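You operate a simulated robot arm through the tools that you are given. There is no shell and no other tool. Be economical: measure what you need, move in short steps, check, and stop when the job is done.

The job below is to be done with a simulated robot arm. You get a single attempt, and the scene is never put back.

Task
Store the orange-handled dish in the dry box with the blue-window cartridge fitted.
Fine: switch the fan off first; lid shut at the end.

Only the result counts: the job must be done as asked and must still hold three seconds after the hand-in. Knocking over, shifting, dropping, spilling or breaking anything else fails it. Lids that push on must go on centred and level and be pressed home; caps that screw on are set level and turned clockwise until they are tight.

Robot
A 7-joint arm with a two-finger gripper, hanging from a carriage that runs on a rail from [0, 1383] to [0, -1497] (x, y) and turns from -5.236 to 6.754 rad about z. Base frame: it is fixed where the carriage stands at the start and does not move with it; the origin is on the floor, on the carriage's upright axis, x ahead of it, y to its left, z up; the surface under the hand at the start is at about z = 900. Lengths are in mm, angles in rad, forces in N, time in s.
With the tool pointing down near the work surface it reaches from about 100 to 460 mm from the robot's upright axis, wherever it stands. Its first joint turns from -2.897 to 2.897 rad. Places, roughly: blue fan button [200, 200, 900]; cartridge socket [400, 200, 900]; dry box [400, 400, 900]; dry box lid [600, 400, 1200]. Payload 1.37 kg.
The TCP is the grasp point between the finger pads, 16 mm short of the fingertips. In the tool frame z runs along the fingers and y along their closing line. Largest opening 92 mm; the body of the gripper starts 74 mm behind the TCP.
Orientation is that of the tool frame in the base frame, as a unit quaternion [x, y, z, w]. With the fingers straight down and closing along the base's y, the tool's x points along the base's -x, its y along +y and its z along -z.

Tools
- The arm moves only by the tool send_rows. Its arguments are lists of equal length, an entry for each row: "delta_pos": the shift along the base's x, y, z in mm, a list of three; "dr": the turn, a rotation vector about the base's x, y, z in rad, a list of three. In form: {"delta_pos": [[dx, dy, dz], ...], "dr": [[wx, wy, wz], ...]}. A call has 1 to 12 rows; each row shifts and turns the commanded pose from where the row before left it. "gripper" is the closure, from 0 (fully open) to 1 (shut), set as the call begins (left out, the last holds). Each row takes 0.2 s and may step no farther than 50 mm and 0.15 rad from the row before; otherwise, or with a gripper value out of range, the whole call is refused. A pose out of reach is approached as far as the arm can. The call stops where the force on the tool passes 50 N (or 10 N more than at its start, if that is more) or the arm is blocked; 0.2 s more then pass. The fingers move at their own pace and stop on an object; they squeeze with about 26 N. The grip force told is the motor's: it shows also when the fingers shut on nothing. Time passes only in rows, and 0.2 s behind the last, so rows that do not move let the fingers close. The reply holds the time, the measured pose of the TCP, the force on the tool along the base axes, the opening and the grip force, in the units named above and with some noise, with the torque about the TCP (base axes, N m) and any sound that the robot's microphone picked up, and new pictures: "views" is both (left out), scene, wrist or none.
- Cameras (640 x 400 px; columns grow to the right, rows downward): "scene" is now at [240.2, 50.9, 1816.1]; the picture's right is [0.78, -0.62, 0.00], its down [-0.57, -0.72, -0.41] and it looks along [0.25, 0.32, -0.91] (base axes); focal length 292 px, centre (320, 200). "wrist" rides on the gripper at [71, 19, -111] in the tool frame; the picture's right is [-0.26, 0.97, 0.00], its down [-0.78, -0.21, -0.59] and it looks along [-0.57, -0.15, 0.81] (tool axes); focal length 280 px, centre (320, 200). There is no depth. A picture from a camera that has moved, and an enlarged one, comes with that camera's place and axes in the base frame and with its lens. The place of the scene camera against the robot may be out by one fixed shift of up to 18 mm in any direction.
- move_column(by): slides the trunk up (or, below 0, down) by that many mm; the arm and the scene camera ride with it, the base frame stays. It gives what a move gives, with no picture.
- steer(legs): drives the robot by 1 to 6 legs, each [ahead, left, turn to the left] in mm, mm and rad, along the robot's own axes; the way and the turn of a leg run together, so that a leg with both is an arc; at most 1500 mm and 3.142 rad a leg. The arm and the cameras ride along, it lands a little off, and it stops where it bumps. It keeps to its track: a leg is cut to what the track allows. It gives what a move gives, and a new picture of the scene camera.
- turn_head(pan, tilt): turns the head with the scene camera to pan (to the left, within 2.705 rad either way) and tilt (down, from -0.506 to 1.204), counted from straight ahead of the robot. It gives what a move gives, and a new picture of the scene camera.
- zoom(camera, box): a new picture of the part [left, top, right, bottom] of that camera's present view, enlarged. The clock stands still meanwhile.
- hand_in(): hands the job in; it is judged then, once.

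Work in short steps. Places have to be worked out from the pictures, the camera data and where the tool is seen: move nearer, look again, correct. Check each grasp and each placing, and mend what went wrong. You have 120 turns and 260 pictures in all, those below and enlarged ones among them. Open the gripper and draw the arm clear of the work before you hand the job in, unless the task says otherwise; then end with one line.

The tools are called after "Emit:" by a JSON object that holds its "op" and its "data". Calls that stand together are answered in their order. send_rows: Moves the arm, as the interface text tells. Its arguments: {"type":"object","properties":{"delta_pos":{"type":"array","items":{"type":"array","items":{"type":"number"}}},"dr":{"type":"array","items":{"type":"array","items":{"type":"number"}}},"gripper":{"type":"number"},"views":{"type":"string","enum":["both","scene","wrist","none"]}},"required":["delta_pos","dr"]} The other tools are called the same way: move_column (by) slides the trunk up or down; steer (legs) drives the base; turn_head (pan, tilt) turns the head that bears the scene camera; zoom (camera, box) takes an enlarged picture of a part of a camera's view; hand_in () hands the job in.

At the start:

```text
time: 0.0
ee_pos: [256.3, 154.3, 1000.7]
ee_rot: [0.001, 1.0, 0.0, 0.0]
ft_force: [0.9, 0.7, -0.3]
moment: [0.04, -0.03, 0.02]
width: 92.1
grip_force: 0.1
trunk travel left (down, up): [-625.0, 35.0]
robot x, y, heading: [1.3, 1.0, 0.002]
head pan, tilt: [0.902, 1.152]
```

scene: 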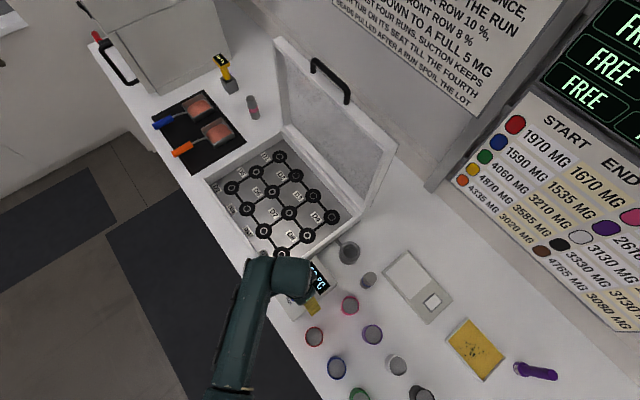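
wrist: 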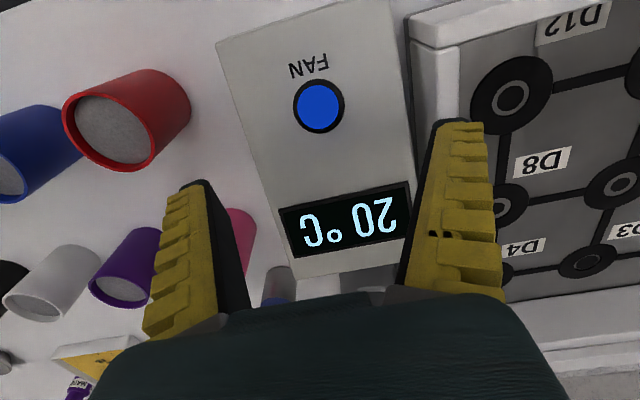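

The scene shows the open dry box, dishes on a black mat at left, coloured tubs, and wall notes. I'll zoom in to read the notes first.

Emit:
{"op": "zoom", "data": {"camera": "scene", "box": [320, 0, 640, 200]}}

Emit:
{"op": "zoom", "data": {"camera": "scene", "box": [120, 40, 400, 260]}}

Emit:
{"op": "turn_head", "data": {"pan": 0.3, "tilt": 0.5}}

```text
2.00 times, centred on (480, 100) of scene
camera zoom: at [240.2, 50.9, 1816.1], right [0.78, -0.62, 0.0], down [-0.57, -0.72, -0.41], along [0.25, 0.32, -0.91], focal length 585 px, centre (0, 400)
```

zoom: 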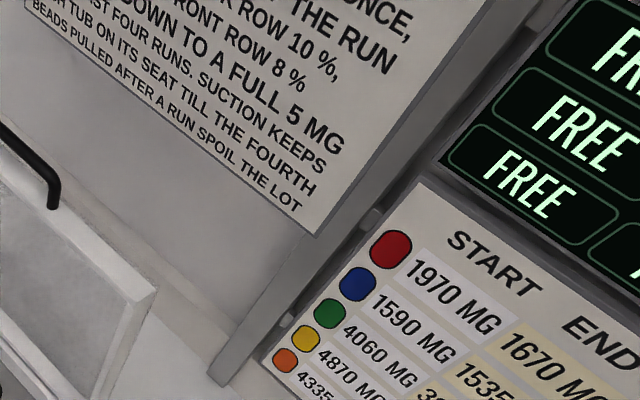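

```text
1.82 times, centred on (260, 150) of scene
camera zoom: at [240.2, 50.9, 1816.1], right [0.78, -0.62, 0.0], down [-0.57, -0.72, -0.41], along [0.25, 0.32, -0.91], focal length 532 px, centre (429, 291)
```

zoom: 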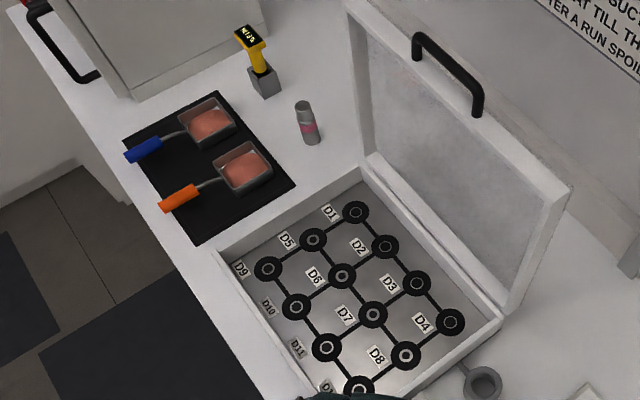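

```text
time: 1.0
ee_pos: [254.5, 154.2, 999.8]
ee_rot: [-0.001, 1.0, 0.0, 0.0]
ft_force: [0.2, -0.8, -0.4]
moment: [-0.02, -0.01, -0.01]
width: 91.9
grip_force: 0.2
trunk travel left (down, up): [-625.0, 35.0]
robot x, y, heading: [0.8, 1.3, 0.0]
head pan, tilt: [0.3, 0.499]
camera scene: at [290.2, 31.3, 1867.0], right [0.3, -0.96, 0.0], down [-0.46, -0.14, -0.88], along [0.84, 0.26, -0.48], focal length 292 px, centre (320, 200)
```

scene: 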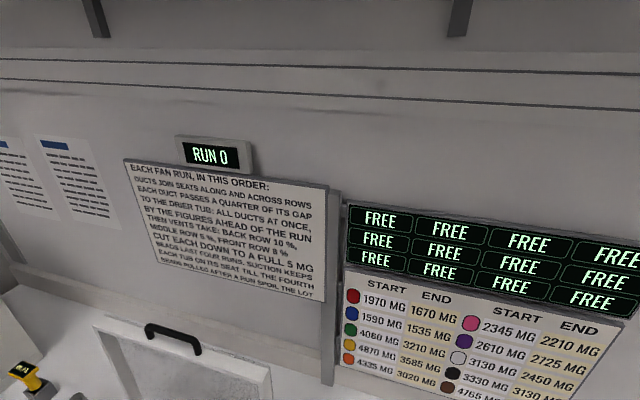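

A process puzzle appears: seats, ducts, fan runs. I'll read it all closely.

Emit:
{"op": "zoom", "data": {"camera": "scene", "box": [120, 130, 340, 305]}}

Emit:
{"op": "turn_head", "data": {"pan": -0.2, "tilt": 0.65}}

Emit:
{"op": "zoom", "data": {"camera": "scene", "box": [0, 0, 640, 400]}}

```text
2.29 times, centred on (230, 218) of scene
camera zoom: at [290.2, 31.3, 1867.0], right [0.3, -0.96, 0.0], down [-0.46, -0.14, -0.88], along [0.84, 0.26, -0.48], focal length 668 px, centre (526, 160)
```

zoom: 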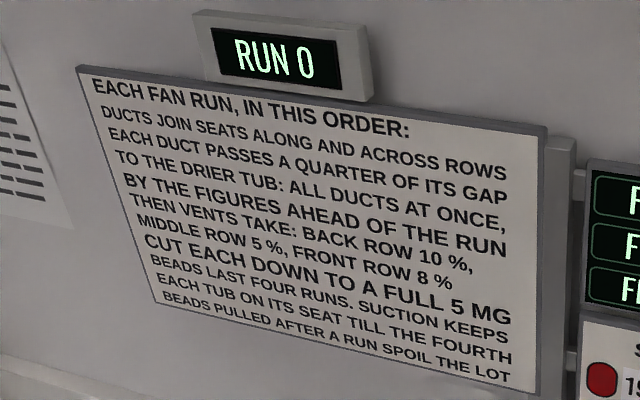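

```text
time: 2.0
ee_pos: [255.0, 154.5, 1000.3]
ee_rot: [0.0, 1.0, 0.0, 0.0]
ft_force: [0.7, 0.1, 0.4]
moment: [0.0, 0.04, 0.01]
width: 92.0
grip_force: 0.2
trunk travel left (down, up): [-625.0, 35.0]
robot x, y, heading: [1.1, -1.0, -0.001]
head pan, tilt: [-0.201, 0.649]
camera scene: at [288.4, -12.9, 1853.7], right [-0.2, -0.98, 0.0], down [-0.59, 0.12, -0.8], along [0.78, -0.16, -0.6], focal length 292 px, centre (320, 200)
```

scene: 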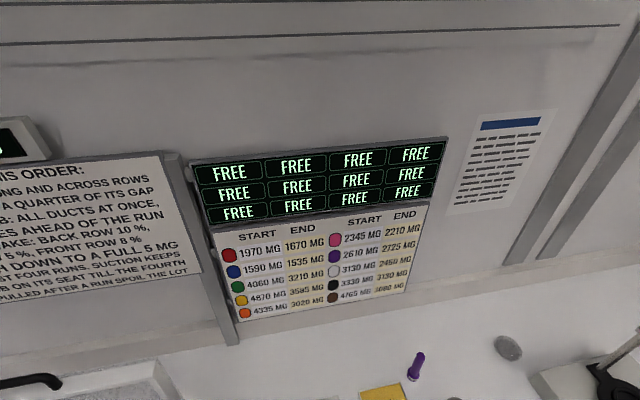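

```text
1.00 times, centred on (320, 200) of scene (not enlarged: the box is as wide or as high as the picture)
camera zoom: at [288.4, -12.9, 1853.7], right [-0.2, -0.98, 0.0], down [-0.59, 0.12, -0.8], along [0.78, -0.16, -0.6], focal length 292 px, centre (320, 200)
```

zoom: 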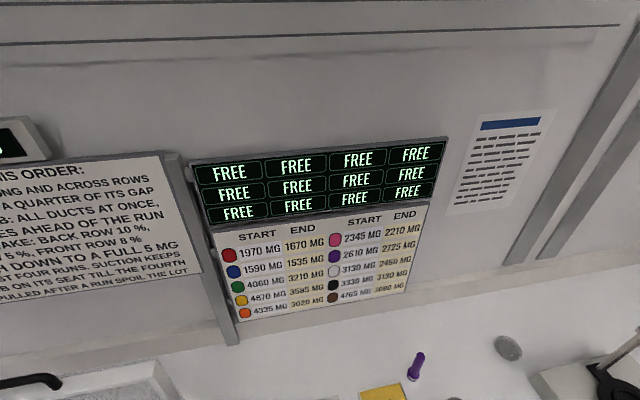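

The tub puzzle is likely not part of this task. I need the fan state and the cartridges (window colours), so I'll look down at the bench from several pans.

Emit:
{"op": "turn_head", "data": {"pan": 0.5, "tilt": 1.1}}

Emit:
{"op": "zoom", "data": {"camera": "scene", "box": [160, 160, 480, 360]}}

Emit:
{"op": "turn_head", "data": {"pan": 1.5, "tilt": 0.9}}

Emit:
{"op": "turn_head", "data": {"pan": -0.5, "tilt": 1.0}}

```text
time: 3.0
ee_pos: [255.7, 155.3, 1000.7]
ee_rot: [0.0, 1.0, 0.0, 0.0]
ft_force: [-0.7, 0.9, 0.2]
moment: [0.0, -0.01, -0.02]
width: 91.9
grip_force: 0.1
trunk travel left (down, up): [-625.0, 35.0]
robot x, y, heading: [1.1, -0.1, -0.001]
head pan, tilt: [0.499, 1.1]
camera scene: at [258.8, 34.5, 1819.4], right [0.48, -0.88, 0.0], down [-0.78, -0.43, -0.45], along [0.4, 0.22, -0.89], focal length 292 px, centre (320, 200)
```

scene: 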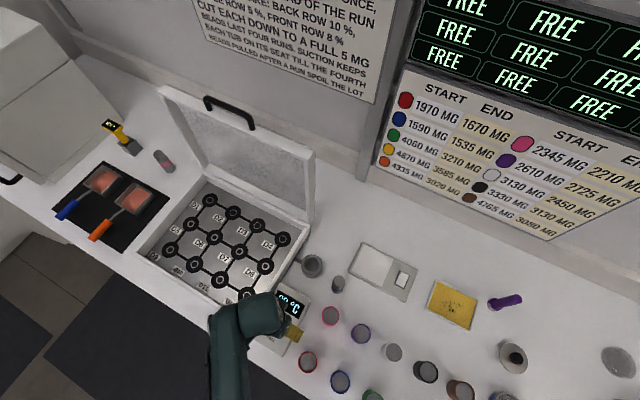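

```text
2.00 times, centred on (320, 260) of scene
camera zoom: at [258.8, 34.5, 1819.4], right [0.48, -0.88, 0.0], down [-0.78, -0.43, -0.45], along [0.4, 0.22, -0.89], focal length 585 px, centre (320, 80)
```

zoom: 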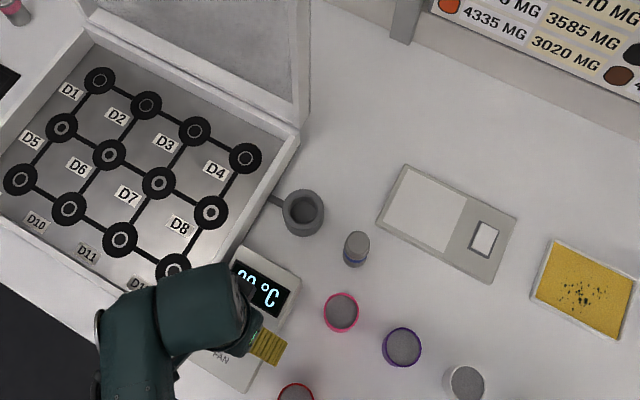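

```text
time: 4.3
ee_pos: [255.9, 155.1, 1000.5]
ee_rot: [0.0, 1.0, -0.001, 0.0]
ft_force: [-0.7, -0.1, -0.4]
moment: [0.02, 0.02, -0.02]
width: 91.9
grip_force: 0.1
trunk travel left (down, up): [-625.0, 35.0]
robot x, y, heading: [-2.3, -0.7, 0.003]
head pan, tilt: [1.499, 0.901]
camera scene: at [208.8, 79.6, 1833.2], right [1.0, -0.07, 0.0], down [-0.06, -0.78, -0.62], along [0.04, 0.62, -0.78], focal length 292 px, centre (320, 200)
```

scene: 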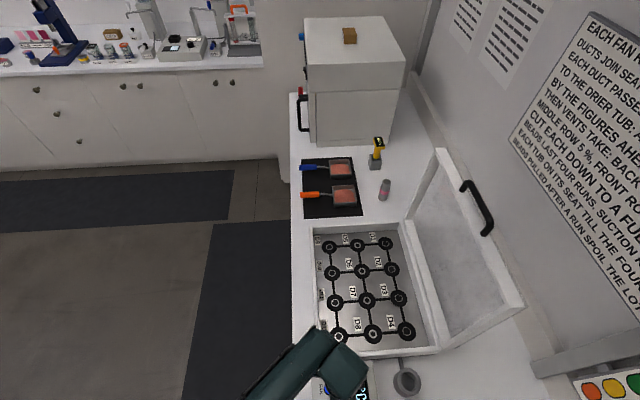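

```text
time: 6.2
ee_pos: [255.9, 154.6, 1000.3]
ee_rot: [0.0, 1.0, 0.0, 0.0]
ft_force: [0.0, -0.7, -1.0]
moment: [-0.03, 0.03, -0.01]
width: 92.0
grip_force: 0.1
trunk travel left (down, up): [-625.0, 35.0]
robot x, y, heading: [-0.1, 2.1, 0.002]
head pan, tilt: [-0.499, 1.0]
camera scene: at [264.5, -29.0, 1825.9], right [-0.48, -0.88, 0.0], down [-0.74, 0.4, -0.54], along [0.47, -0.26, -0.84], focal length 292 px, centre (320, 200)
```

scene: 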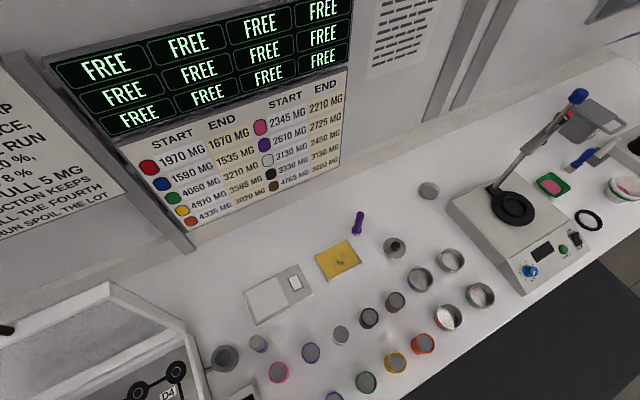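

Two cartridges are visible: one pink-window by the dishes, one near the socket. I'll check the panel and the bench closely.

Emit:
{"op": "zoom", "data": {"camera": "wrist", "box": [200, 0, 460, 300]}}

Emit:
{"op": "turn_head", "data": {"pan": 0.2, "tilt": 1.2}}

Emit:
{"op": "zoom", "data": {"camera": "scene", "box": [180, 180, 380, 305]}}

Emit:
{"op": "turn_head", "data": {"pan": 1.3, "tilt": 0.8}}

Emit:
{"op": "zoom", "data": {"camera": "scene", "box": [200, 100, 400, 225]}}

```text
1.33 times, centred on (330, 150) of wrist
camera zoom: at [183.8, 174.0, 1110.6], right [0.26, 0.97, 0.0], down [0.78, -0.21, 0.59], along [0.57, -0.15, -0.81], focal length 374 px, centre (307, 267)
```

zoom: 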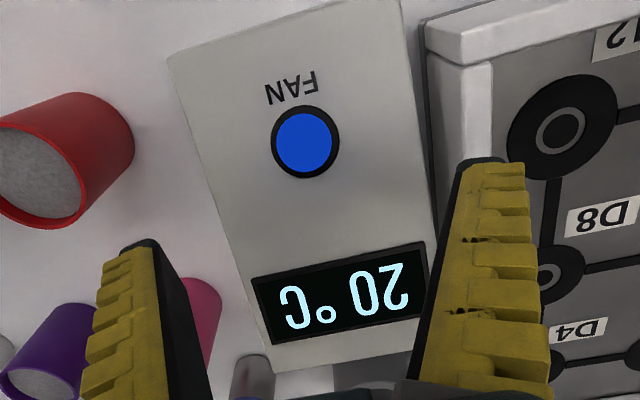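

```text
time: 7.3
ee_pos: [254.8, 154.5, 1000.4]
ee_rot: [0.0, 1.0, 0.0, 0.0]
ft_force: [-0.5, 0.4, -0.1]
moment: [0.0, -0.01, 0.04]
width: 92.0
grip_force: 0.1
trunk travel left (down, up): [-625.0, 35.0]
robot x, y, heading: [0.2, -3.5, 0.002]
head pan, tilt: [0.201, 1.201]
camera scene: at [258.1, 15.4, 1813.4], right [0.2, -0.98, 0.0], down [-0.91, -0.19, -0.36], along [0.36, 0.07, -0.93], focal length 292 px, centre (320, 200)
```

scene: 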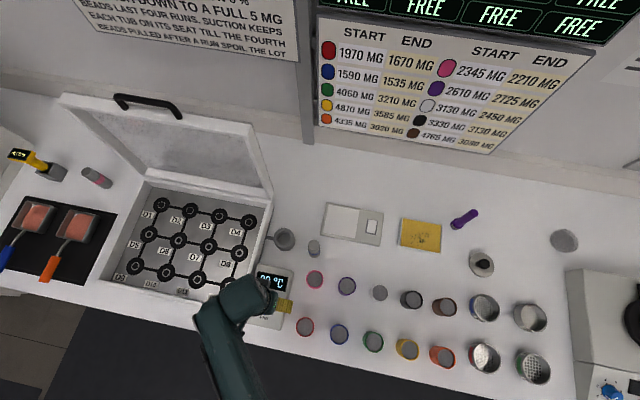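

```text
3.20 times, centred on (280, 242) of scene
camera zoom: at [258.1, 15.4, 1813.4], right [0.2, -0.98, 0.0], down [-0.91, -0.19, -0.36], along [0.36, 0.07, -0.93], focal length 935 px, centre (448, 64)
```

zoom: 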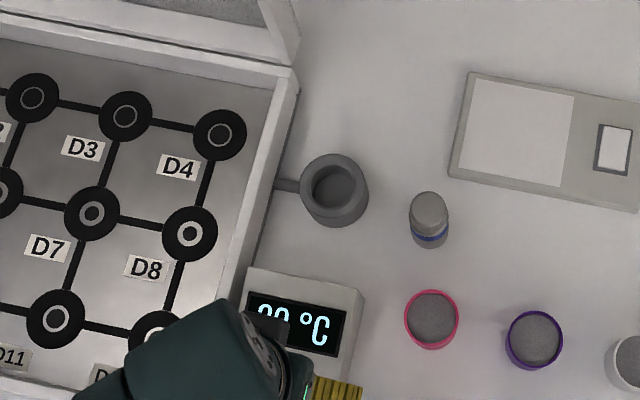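

```text
time: 8.6
ee_pos: [255.6, 153.9, 1001.3]
ee_rot: [0.0, 1.0, 0.001, 0.0]
ft_force: [0.7, -1.2, -0.2]
moment: [0.0, -0.02, -0.01]
width: 91.8
grip_force: 0.0
trunk travel left (down, up): [-625.0, 35.0]
robot x, y, heading: [1.6, 2.6, -0.0]
head pan, tilt: [1.3, 0.799]
camera scene: at [224.9, 82.0, 1841.1], right [0.96, -0.27, 0.0], down [-0.19, -0.69, -0.7], along [0.19, 0.67, -0.72], focal length 292 px, centre (320, 200)
```

scene: 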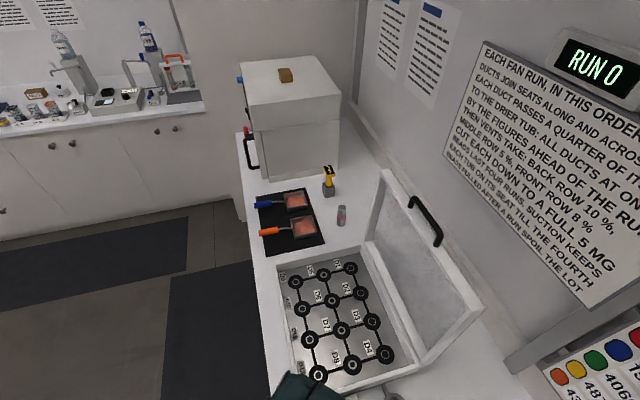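

```text
3.20 times, centred on (300, 162) of scene
camera zoom: at [224.9, 82.0, 1841.1], right [0.96, -0.27, 0.0], down [-0.19, -0.69, -0.7], along [0.19, 0.67, -0.72], focal length 935 px, centre (384, 320)
```

zoom: 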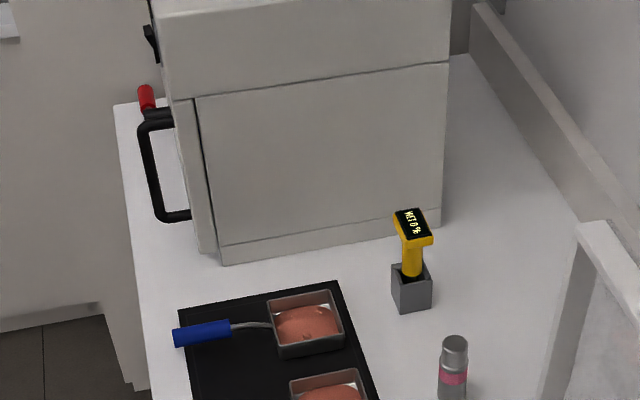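

The blue-ring cartridge stands next to the socket and the socket is empty. I'll idle a moment to listen for fan noise and get a wrist view from higher.

Emit:
{"op": "send_rows", "data": {"delta_pos": [[0, 0, 30], [0, 0, 30], [0, 0, 30], [-30, 0, 30]], "dr": [[0, 0, 0], [0, 0, 0], [0, 0, 0], [0, 0, 0]]}}

Emit:
{"op": "zoom", "data": {"camera": "scene", "box": [230, 170, 390, 270]}}

```text
time: 9.6
ee_pos: [226.4, 155.3, 1120.3]
ee_rot: [-0.001, 1.0, 0.0, 0.0]
ft_force: [0.0, 0.2, -1.1]
moment: [-0.03, 0.02, -0.02]
width: 92.0
grip_force: 0.1
trunk travel left (down, up): [-625.0, 35.0]
robot x, y, heading: [-0.6, -0.1, 0.001]
head pan, tilt: [1.3, 0.799]
camera scene: at [225.0, 82.1, 1841.1], right [0.96, -0.27, 0.0], down [-0.19, -0.69, -0.7], along [0.19, 0.67, -0.72], focal length 292 px, centre (320, 200)
camera wrist: at [153.6, 174.5, 1231.3], right [0.26, 0.97, 0.0], down [0.78, -0.21, 0.59], along [0.57, -0.15, -0.81], focal length 280 px, centre (320, 200)
```

scene: 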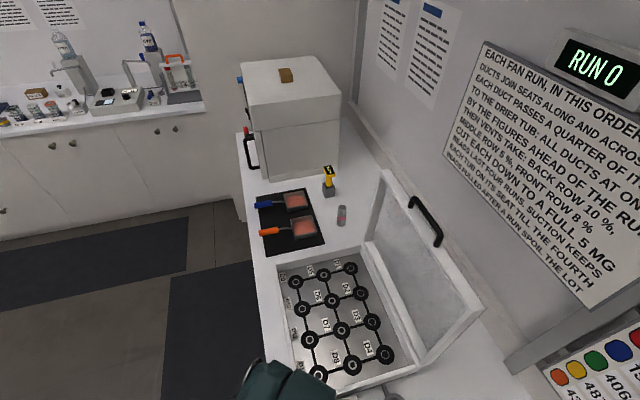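
wrist: 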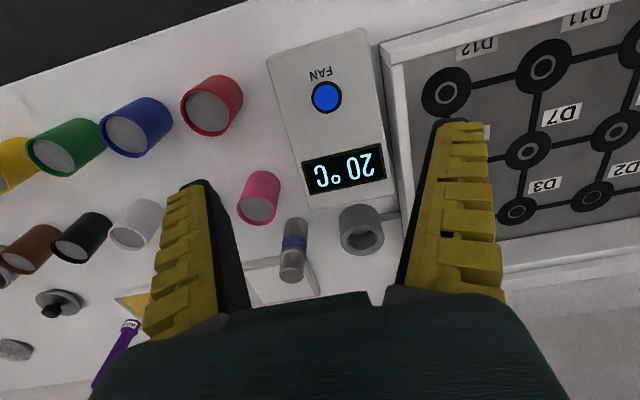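

```text
4.00 times, centred on (310, 220) of scene
camera zoom: at [225.0, 82.1, 1841.1], right [0.96, -0.27, 0.0], down [-0.19, -0.69, -0.7], along [0.19, 0.67, -0.72], focal length 1169 px, centre (360, 120)
```

zoom: 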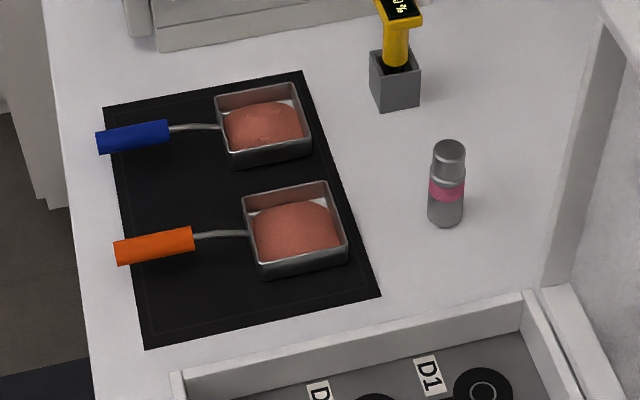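

The blue-window cartridge is confirmed (beside the socket). Triangulating the button gives about [235, 161, 943]. I close the fingers and move above it.

Emit:
{"op": "send_rows", "data": {"delta_pos": [[8.6, 5.5, -30], [0, 0, -40], [0, 0, -40], [0, 0, 0]], "dr": [[0, 0, 0], [0, 0, 0], [0, 0, 0], [0, 0, 0]], "gripper": 1, "views": "wrist"}}

```text
time: 10.6
ee_pos: [233.5, 159.1, 1010.5]
ee_rot: [-0.001, 1.0, 0.0, 0.0]
ft_force: [-0.2, 0.9, 0.5]
moment: [-0.01, 0.03, 0.01]
width: 0.0
grip_force: 26.2
trunk travel left (down, up): [-625.0, 35.0]
robot x, y, heading: [1.0, -2.3, 0.002]
head pan, tilt: [1.3, 0.799]
camera wrist: at [162.1, 178.3, 1120.0], right [0.26, 0.97, 0.0], down [0.78, -0.21, 0.59], along [0.57, -0.15, -0.81], focal length 280 px, centre (320, 200)
```

wrist: 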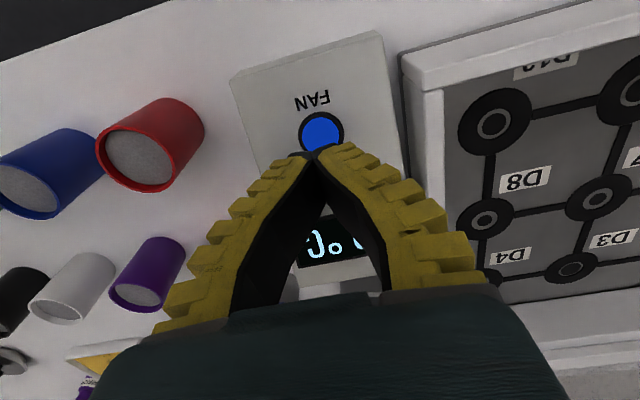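

Better parallax gives the button near [242, 158.5, 917]. I shift over it and lower to just above.

Emit:
{"op": "send_rows", "data": {"delta_pos": [[8, -1, -20], [0, 0, -30], [0, 0, -12]], "dr": [[0, 0, 0], [0, 0, 0], [0, 0, 0]], "views": "wrist"}}

```text
time: 11.4
ee_pos: [243.6, 161.1, 959.2]
ee_rot: [0.0, 1.0, -0.001, 0.001]
ft_force: [-14.4, -7.7, 29.8]
moment: [-0.01, -0.1, -0.17]
width: 6.1
grip_force: 27.9
trunk travel left (down, up): [-625.0, 35.0]
robot x, y, heading: [-0.9, 0.4, -0.001]
head pan, tilt: [1.3, 0.799]
heard: click
stopped in row 3: the force on the tool passed its limit at 59 N (the readings are from after the stop); the commanded pose is now the measured one
camera wrist: at [170.9, 179.7, 1068.7], right [0.26, 0.96, 0.0], down [0.78, -0.21, 0.59], along [0.57, -0.16, -0.81], focal length 280 px, centre (320, 200)
```

wrist: 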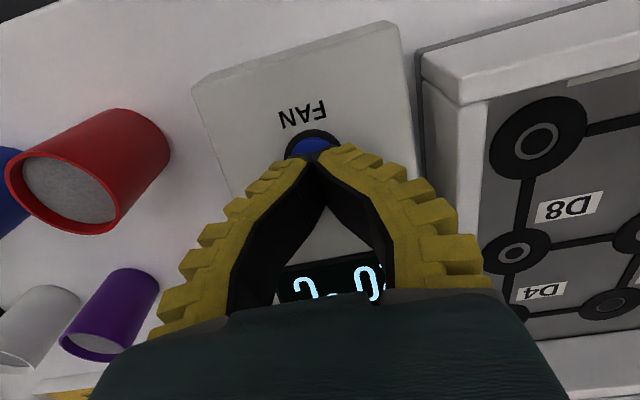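

A click was heard, with contact at about z 943. I back off and look at what changed.

Emit:
{"op": "send_rows", "data": {"delta_pos": [[0, 0, 40], [-20, 0, 50], [0, 0, 30]], "dr": [[0, 0, 0], [0, 0, 0], [0, 0, 0]], "gripper": 0}}

Emit:
{"op": "zoom", "data": {"camera": "wrist", "box": [200, 0, 460, 300]}}

```text
refused: row 2 steps farther than a row can; nothing moved
```

```text
1.33 times, centred on (330, 150) of wrist
camera zoom: at [170.9, 179.7, 1068.7], right [0.26, 0.96, 0.0], down [0.78, -0.21, 0.59], along [0.57, -0.16, -0.81], focal length 374 px, centre (307, 267)
```

zoom: 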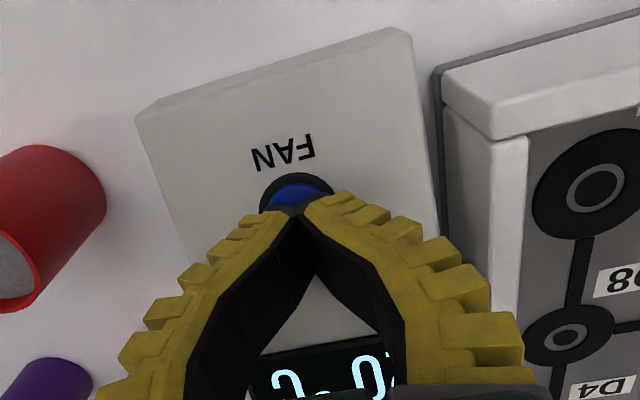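

One step was too long; I retry with shorter ones.

Emit:
{"op": "send_rows", "data": {"delta_pos": [[0, 0, 40], [-15, 0, 45], [0, 0, 35]], "dr": [[0, 0, 0], [0, 0, 0], [0, 0, 0]], "gripper": 0}}

Emit:
{"op": "zoom", "data": {"camera": "wrist", "box": [200, 0, 460, 300]}}

```text
time: 12.2
ee_pos: [228.3, 161.7, 1077.5]
ee_rot: [0.0, 1.0, 0.0, 0.003]
ft_force: [-0.2, 0.3, 0.2]
moment: [0.0, -0.01, 0.0]
width: 91.7
grip_force: 0.0
trunk travel left (down, up): [-625.0, 35.0]
robot x, y, heading: [-0.7, -2.2, 0.001]
head pan, tilt: [1.3, 0.799]
camera scene: at [224.8, 81.9, 1841.0], right [0.96, -0.27, 0.0], down [-0.19, -0.69, -0.7], along [0.19, 0.67, -0.72], focal length 292 px, centre (320, 200)
camera wrist: at [156.0, 181.5, 1186.9], right [0.26, 0.96, 0.0], down [0.78, -0.21, 0.59], along [0.57, -0.15, -0.81], focal length 280 px, centre (320, 200)
```

scene: 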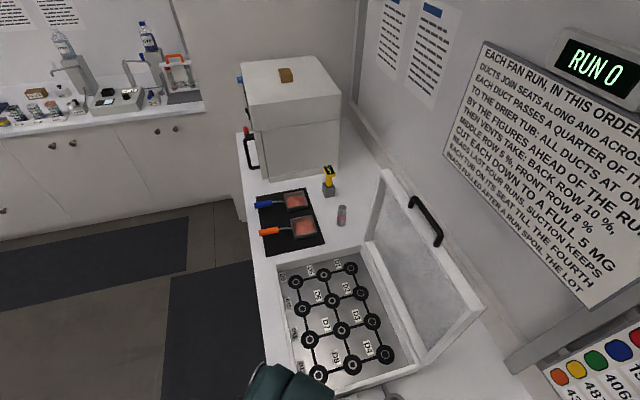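
wrist: 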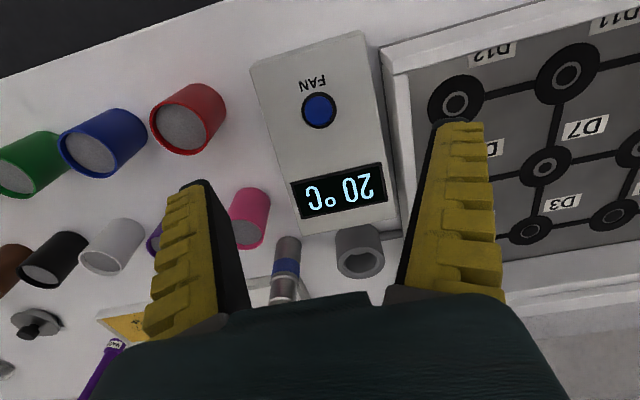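

```text
1.33 times, centred on (330, 150) of wrist
camera zoom: at [156.0, 181.5, 1186.9], right [0.26, 0.96, 0.0], down [0.78, -0.21, 0.59], along [0.57, -0.15, -0.81], focal length 374 px, centre (307, 267)
```

zoom: 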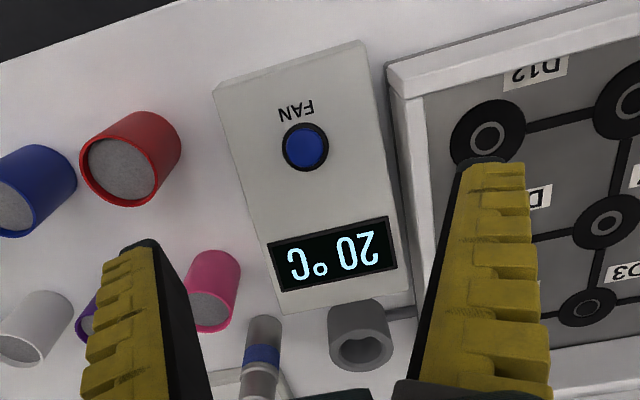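

The button has gone dark (it was glowing): fan off. The cartridge looks to be near (411, 71) and socket near (430, 162); I move the carriage 100 mm left so both are within reach.

Emit:
{"op": "steer", "data": {"legs": [[0, 100, 0]]}}

Emit:
{"op": "turn_head", "data": {"pan": -0.1, "tilt": 1.1}}

```text
time: 13.3
ee_pos: [228.1, 262.2, 1076.0]
ee_rot: [0.0, 1.0, 0.0, 0.002]
ft_force: [1.0, -0.6, 0.5]
moment: [-0.01, 0.0, 0.01]
width: 92.0
grip_force: 0.0
trunk travel left (down, up): [-625.0, 35.0]
robot x, y, heading: [-0.5, 96.6, 0.002]
head pan, tilt: [1.3, 0.799]
camera scene: at [224.8, 180.9, 1841.1], right [0.96, -0.27, 0.0], down [-0.19, -0.69, -0.7], along [0.19, 0.67, -0.72], focal length 292 px, centre (320, 200)
```

scene: 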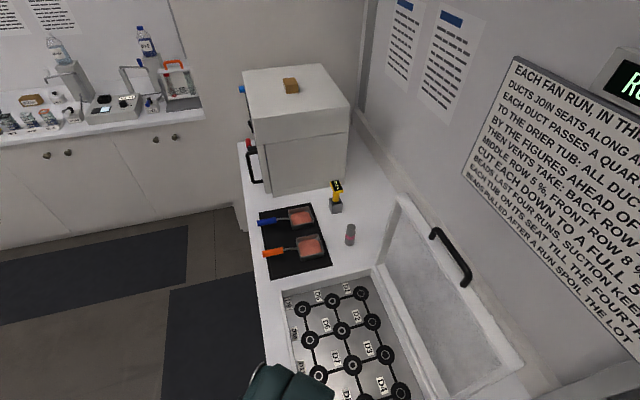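

```text
time: 14.9
ee_pos: [229.0, 260.8, 1077.9]
ee_rot: [0.0, 1.0, -0.001, 0.002]
ft_force: [-0.8, 0.1, 0.5]
moment: [-0.03, 0.01, 0.01]
width: 92.0
grip_force: 0.0
trunk travel left (down, up): [-625.0, 35.0]
robot x, y, heading: [1.2, 100.6, 0.003]
head pan, tilt: [-0.099, 1.1]
camera scene: at [266.1, 97.0, 1819.3], right [-0.1, -1.0, 0.0], down [-0.89, 0.09, -0.45], along [0.45, -0.04, -0.89], focal length 292 px, centre (320, 200)
```

scene: 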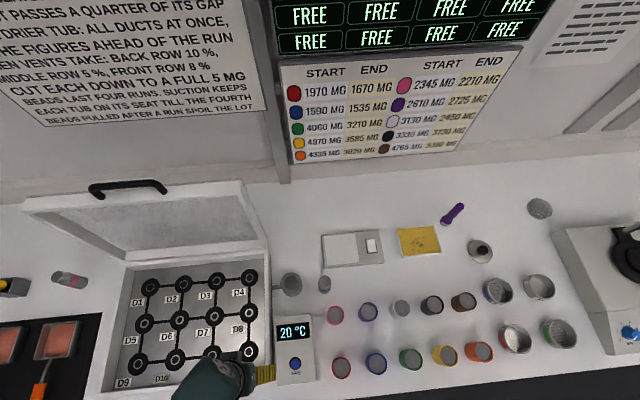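

Fan is off. I move the hand back toward the cartridge area at height, to view cartridge and socket with the wrist camera.

Emit:
{"op": "send_rows", "data": {"delta_pos": [[15, -45, 10], [15, -45, 10], [15, -45, 10], [15, -45, 10], [10, 0, 0]], "dr": [[0, 0, 0], [0, 0, 0], [0, 0, 0], [0, 0, 0], [0, 0, 0]]}}

Emit:
{"op": "zoom", "data": {"camera": "wrist", "box": [220, 100, 460, 320]}}

```text
time: 16.1
ee_pos: [296.4, 81.5, 1116.8]
ee_rot: [0.0, 1.0, 0.0, 0.003]
ft_force: [-0.4, 0.3, -0.5]
moment: [0.03, -0.04, -0.06]
width: 91.8
grip_force: 0.0
trunk travel left (down, up): [-625.0, 35.0]
robot x, y, heading: [-3.1, 98.7, 0.003]
head pan, tilt: [-0.099, 1.1]
camera scene: at [266.1, 96.9, 1819.3], right [-0.1, -1.0, 0.0], down [-0.89, 0.09, -0.45], along [0.45, -0.04, -0.89], focal length 292 px, centre (320, 200)
camera wrist: at [225.2, 100.6, 1227.3], right [0.26, 0.97, 0.0], down [0.78, -0.21, 0.59], along [0.57, -0.15, -0.81], focal length 280 px, centre (320, 200)
```

scene: 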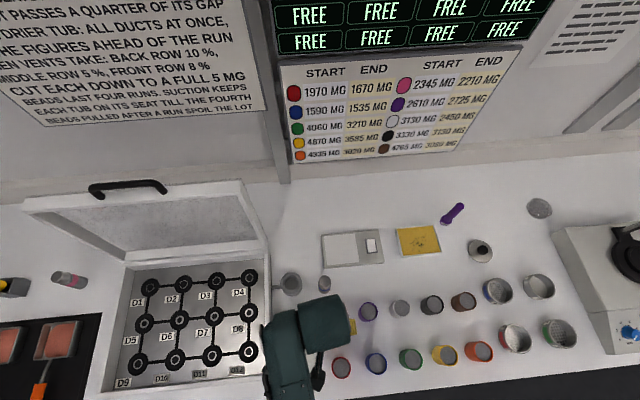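
wrist: 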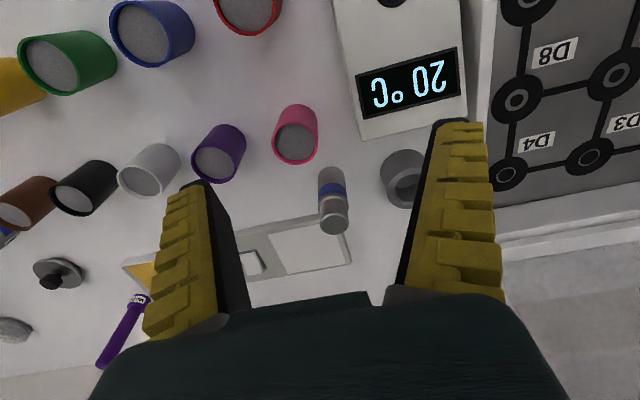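

```text
1.82 times, centred on (340, 210) of wrist
camera zoom: at [225.2, 100.6, 1227.3], right [0.26, 0.97, 0.0], down [0.78, -0.21, 0.59], along [0.57, -0.15, -0.81], focal length 510 px, centre (284, 182)
```

zoom: 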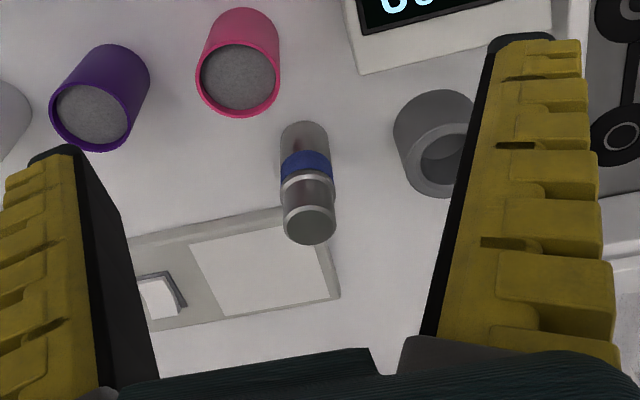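

The cartridge stands upright near (418, 65), ~100 mm tall; socket near (433, 157), top ~z 942. I move above the cartridge.

Emit:
{"op": "send_rows", "data": {"delta_pos": [[40, -5, 0], [40, -5, 0], [41, -6, -20], [0, 0, -25], [0, 0, 0]], "dr": [[0, 0, 0], [0, 0, 0], [0, 0, 0], [0, 0, 0], [0, 0, 0]]}}

Emit:
{"op": "zoom", "data": {"camera": "scene", "box": [240, 220, 400, 320]}}

```text
time: 17.3
ee_pos: [418.7, 66.1, 1071.2]
ee_rot: [0.0, 1.0, 0.001, 0.003]
ft_force: [0.3, 0.8, -0.4]
moment: [-0.01, 0.01, 0.01]
width: 91.8
grip_force: 0.1
trunk travel left (down, up): [-625.0, 35.0]
robot x, y, heading: [-1.0, 100.9, -0.002]
head pan, tilt: [-0.099, 1.1]
camera scene: at [266.1, 96.9, 1819.3], right [-0.1, -1.0, 0.0], down [-0.89, 0.09, -0.45], along [0.45, -0.04, -0.89], focal length 292 px, centre (320, 200)
camera wrist: at [346.5, 85.0, 1181.7], right [0.26, 0.97, 0.0], down [0.78, -0.21, 0.59], along [0.57, -0.15, -0.81], focal length 280 px, centre (320, 200)
```

scene: 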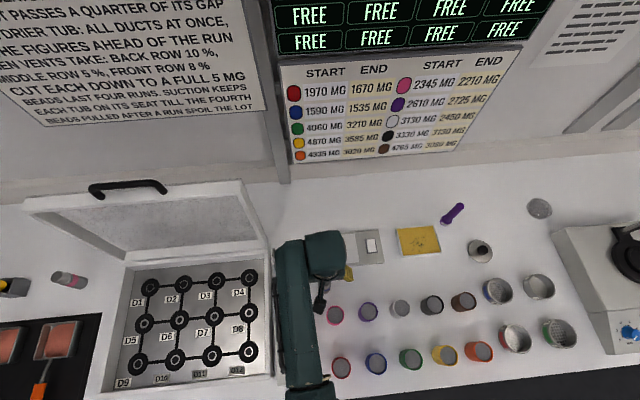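
wrist: 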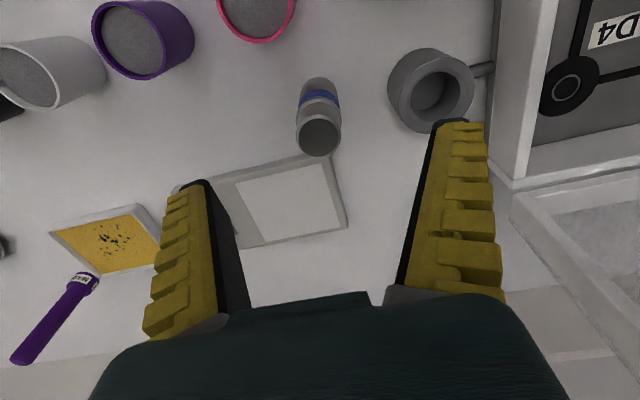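

```text
4.00 times, centred on (320, 270) of scene
camera zoom: at [266.1, 96.9, 1819.3], right [-0.1, -1.0, 0.0], down [-0.89, 0.09, -0.45], along [0.45, -0.04, -0.89], focal length 1169 px, centre (320, -80)
```

zoom: 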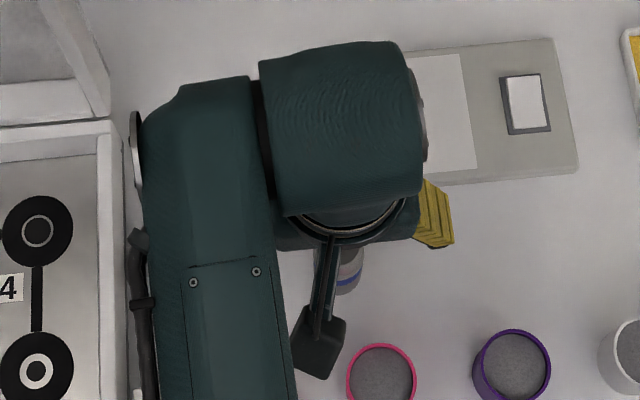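

Cartridge refined to (422, 64.5), top z≈998. Zooming on the socket from here too.

Emit:
{"op": "zoom", "data": {"camera": "wrist", "box": [280, 20, 500, 160]}}

```text
2.86 times, centred on (390, 90) of wrist
camera zoom: at [346.5, 85.0, 1181.7], right [0.26, 0.97, 0.0], down [0.78, -0.21, 0.59], along [0.57, -0.15, -0.81], focal length 801 px, centre (120, 514)
```

zoom: 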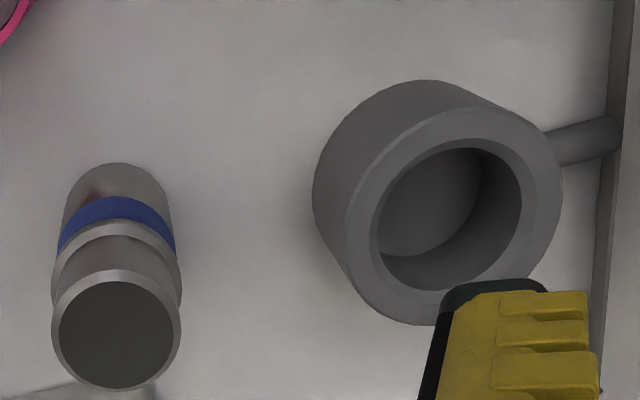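

I lower onto the cartridge's upper part (TCP z≈966) with the hand centred on it.

Emit:
{"op": "send_rows", "data": {"delta_pos": [[2.5, -1.5, -30], [0, 0, -40], [0, 0, -35]], "dr": [[0, 0, 0], [0, 0, 0], [0, 0, 0]], "views": "wrist"}}

```text
time: 18.1
ee_pos: [421.1, 65.5, 965.9]
ee_rot: [0.0, 1.0, 0.0, 0.002]
ft_force: [-0.5, 0.3, 0.5]
moment: [0.01, 0.03, -0.01]
width: 92.0
grip_force: 0.1
trunk travel left (down, up): [-625.0, 35.0]
robot x, y, heading: [-4.7, 98.5, 0.003]
head pan, tilt: [-0.099, 1.1]
camera wrist: at [349.6, 84.9, 1075.8], right [0.26, 0.97, 0.0], down [0.78, -0.21, 0.59], along [0.57, -0.15, -0.8], focal length 280 px, centre (320, 200)
```

wrist: 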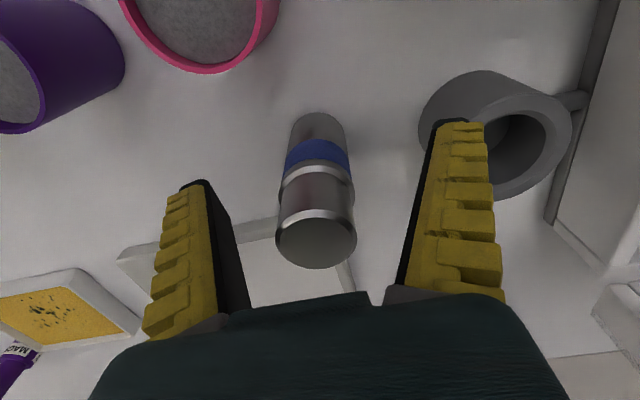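

Aligned between the pads. Closing the gripper.

Emit:
{"op": "send_rows", "data": {"delta_pos": [[0, 0, 0], [0, 0, 0], [0, 0, 0], [0, 0, 0]], "dr": [[0, 0, 0], [0, 0, 0], [0, 0, 0], [0, 0, 0]], "gripper": 1, "views": "wrist"}}

Emit:
{"op": "send_rows", "data": {"delta_pos": [[0, 0, 20], [0, 0, 40]], "dr": [[0, 0, 0], [0, 0, 0]], "views": "both"}}

```text
time: 19.1
ee_pos: [422.8, 65.8, 967.2]
ee_rot: [0.0, 1.0, 0.0, 0.004]
ft_force: [2.2, -0.2, 5.3]
moment: [0.05, -0.18, 0.0]
width: 23.9
grip_force: 26.6
trunk travel left (down, up): [-625.0, 35.0]
robot x, y, heading: [-0.6, 96.4, -0.001]
head pan, tilt: [-0.099, 1.1]
camera wrist: at [350.8, 84.8, 1076.8], right [0.26, 0.97, 0.0], down [0.77, -0.21, 0.6], along [0.58, -0.15, -0.8], focal length 280 px, centre (320, 200)
```

wrist: 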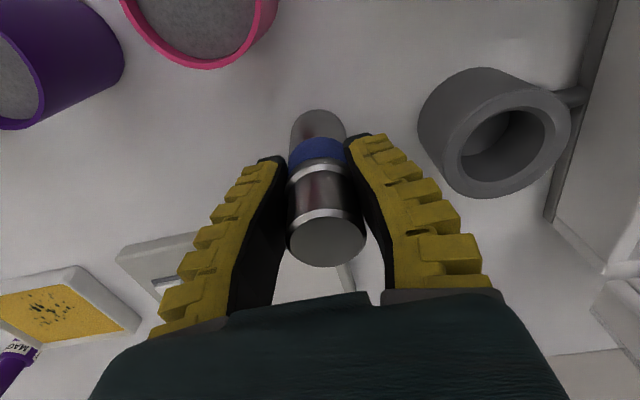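

```text
time: 19.7
ee_pos: [421.0, 65.5, 1026.8]
ee_rot: [0.0, 1.0, 0.0, 0.002]
ft_force: [0.6, -0.2, -0.5]
moment: [0.03, -0.01, -0.02]
width: 22.4
grip_force: 26.5
trunk travel left (down, up): [-625.0, 35.0]
robot x, y, heading: [-3.0, 98.1, 0.004]
head pan, tilt: [-0.099, 1.1]
camera scene: at [266.1, 96.9, 1819.2], right [-0.1, -1.0, 0.0], down [-0.89, 0.09, -0.45], along [0.45, -0.04, -0.89], focal length 292 px, centre (320, 200)
camera wrist: at [348.6, 84.5, 1135.8], right [0.26, 0.97, 0.0], down [0.78, -0.21, 0.59], along [0.57, -0.15, -0.81], focal length 280 px, centre (320, 200)
```

scene: 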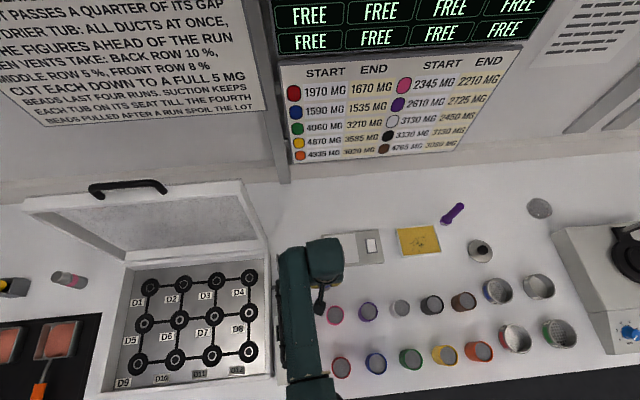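
wrist: 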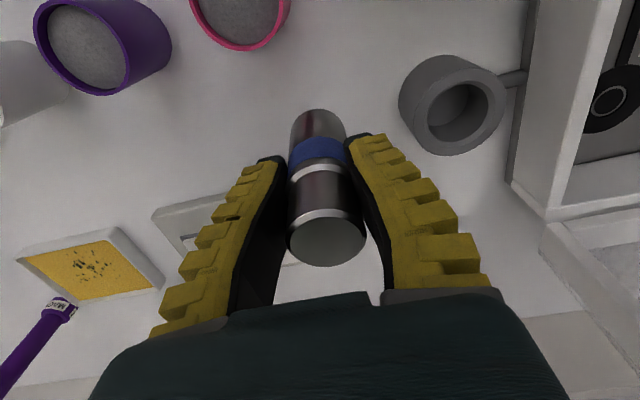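

Held. I measure the socket rim precisely from this view.

Emit:
{"op": "zoom", "data": {"camera": "wrist", "box": [360, 20, 540, 180]}}

```text
2.50 times, centred on (450, 100) of wrist
camera zoom: at [348.6, 84.5, 1135.8], right [0.26, 0.97, 0.0], down [0.78, -0.21, 0.59], along [0.57, -0.15, -0.81], focal length 701 px, centre (-5, 450)
```

zoom: 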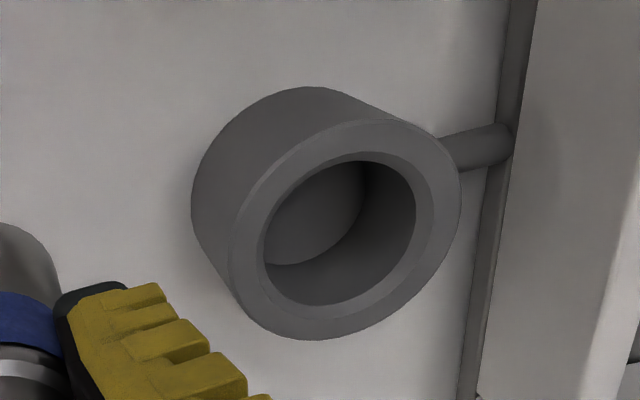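

Socket rim centre estimated (434, 159, ~948). I move the cartridge above it with clearance.

Emit:
{"op": "send_rows", "data": {"delta_pos": [[0, 0, 20], [6, 47, 0], [7, 46.5, 0], [0, 0, 0]], "dr": [[0, 0, 0], [0, 0, 0], [0, 0, 0], [0, 0, 0]], "views": "both"}}

Emit:
{"op": "zoom", "data": {"camera": "wrist", "box": [240, 40, 400, 160]}}

```text
time: 20.7
ee_pos: [432.8, 159.9, 1045.5]
ee_rot: [-0.001, 1.0, 0.001, 0.003]
ft_force: [-0.1, 0.3, -1.9]
moment: [-0.01, 0.0, 0.0]
width: 22.3
grip_force: 26.0
trunk travel left (down, up): [-625.0, 35.0]
robot x, y, heading: [-2.8, 99.8, -0.003]
head pan, tilt: [-0.099, 1.1]
camera scene: at [266.1, 96.9, 1819.3], right [-0.1, -1.0, 0.0], down [-0.89, 0.09, -0.45], along [0.45, -0.04, -0.89], focal length 292 px, centre (320, 200)
camera wrist: at [362.8, 177.9, 1156.3], right [0.26, 0.96, 0.0], down [0.78, -0.21, 0.59], along [0.57, -0.15, -0.81], focal length 280 px, centre (320, 200)
```

scene: 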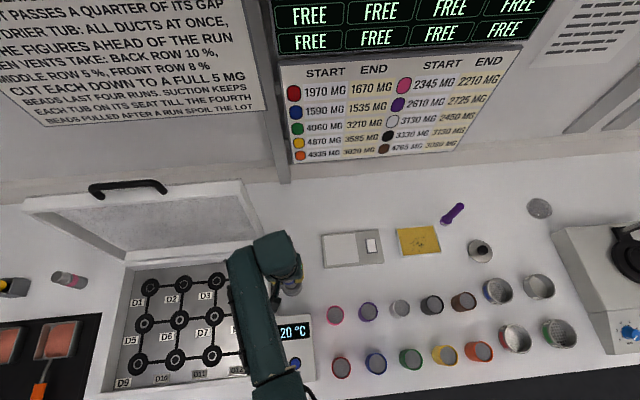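
wrist: 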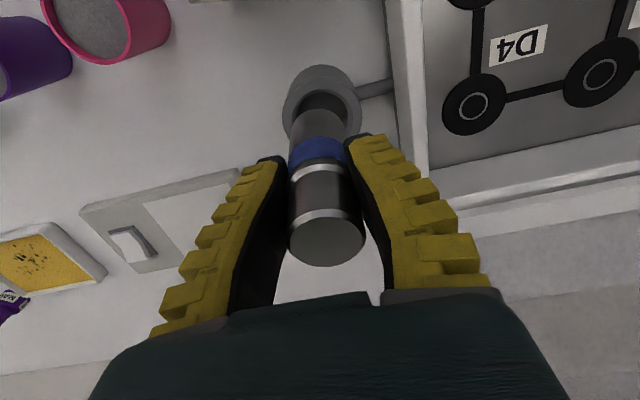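

```text
3.33 times, centred on (320, 100) of wrist
camera zoom: at [362.8, 177.9, 1156.3], right [0.26, 0.96, 0.0], down [0.78, -0.21, 0.59], along [0.57, -0.15, -0.81], focal length 935 px, centre (320, 533)
```

zoom: 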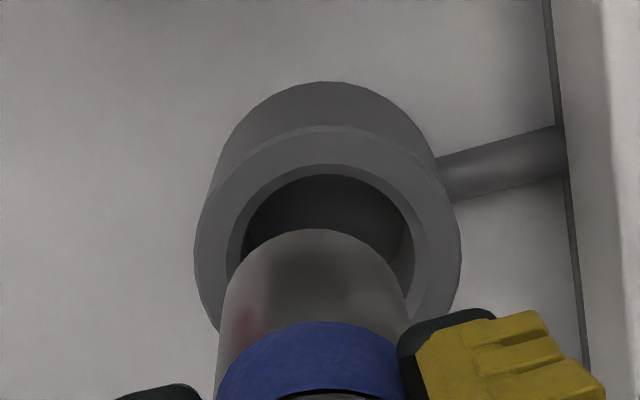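

Compared with the rim, the cartridge is about 2–3 mm short in y and 1 mm in x. I correct and descend to just above the rim.

Emit:
{"op": "send_rows", "data": {"delta_pos": [[1.0, 2.5, 0], [0, 0, -20], [0, 0, 0]], "dr": [[0, 0, 0], [0, 0, 0], [0, 0, 0]], "views": "none"}}

Emit:
{"op": "zoom", "data": {"camera": "wrist", "box": [240, 40, 400, 160]}}

Emit:
{"op": "zoom", "data": {"camera": "scene", "box": [240, 240, 340, 320]}}

```text
time: 21.5
ee_pos: [436.7, 162.1, 1025.6]
ee_rot: [0.0, 1.0, 0.0, 0.003]
ft_force: [-1.1, 0.1, -0.5]
moment: [0.0, -0.02, 0.03]
width: 22.2
grip_force: 26.3
trunk travel left (down, up): [-625.0, 35.0]
robot x, y, heading: [-3.3, 95.7, 0.002]
head pan, tilt: [-0.099, 1.1]
```

```text
3.33 times, centred on (320, 100) of wrist
camera zoom: at [364.2, 179.6, 1135.8], right [0.26, 0.97, 0.0], down [0.78, -0.21, 0.59], along [0.57, -0.15, -0.81], focal length 935 px, centre (320, 533)
```

zoom: 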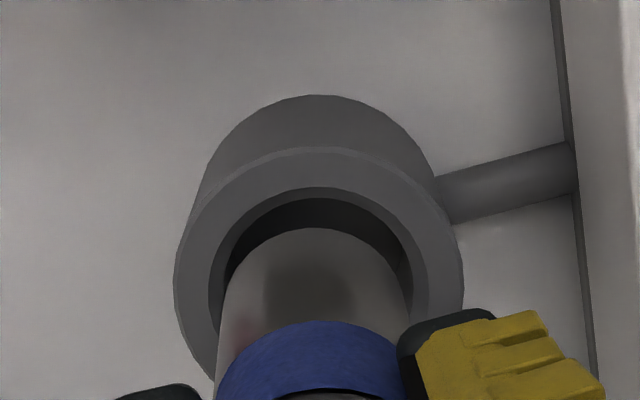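

```text
5.00 times, centred on (290, 280) of scene
camera zoom: at [266.1, 96.9, 1819.3], right [-0.1, -1.0, 0.0], down [-0.89, 0.09, -0.45], along [0.45, -0.04, -0.89], focal length 1462 px, centre (470, -200)
```

zoom: 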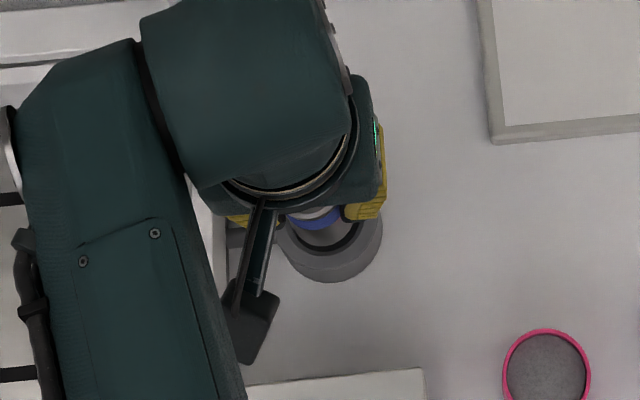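

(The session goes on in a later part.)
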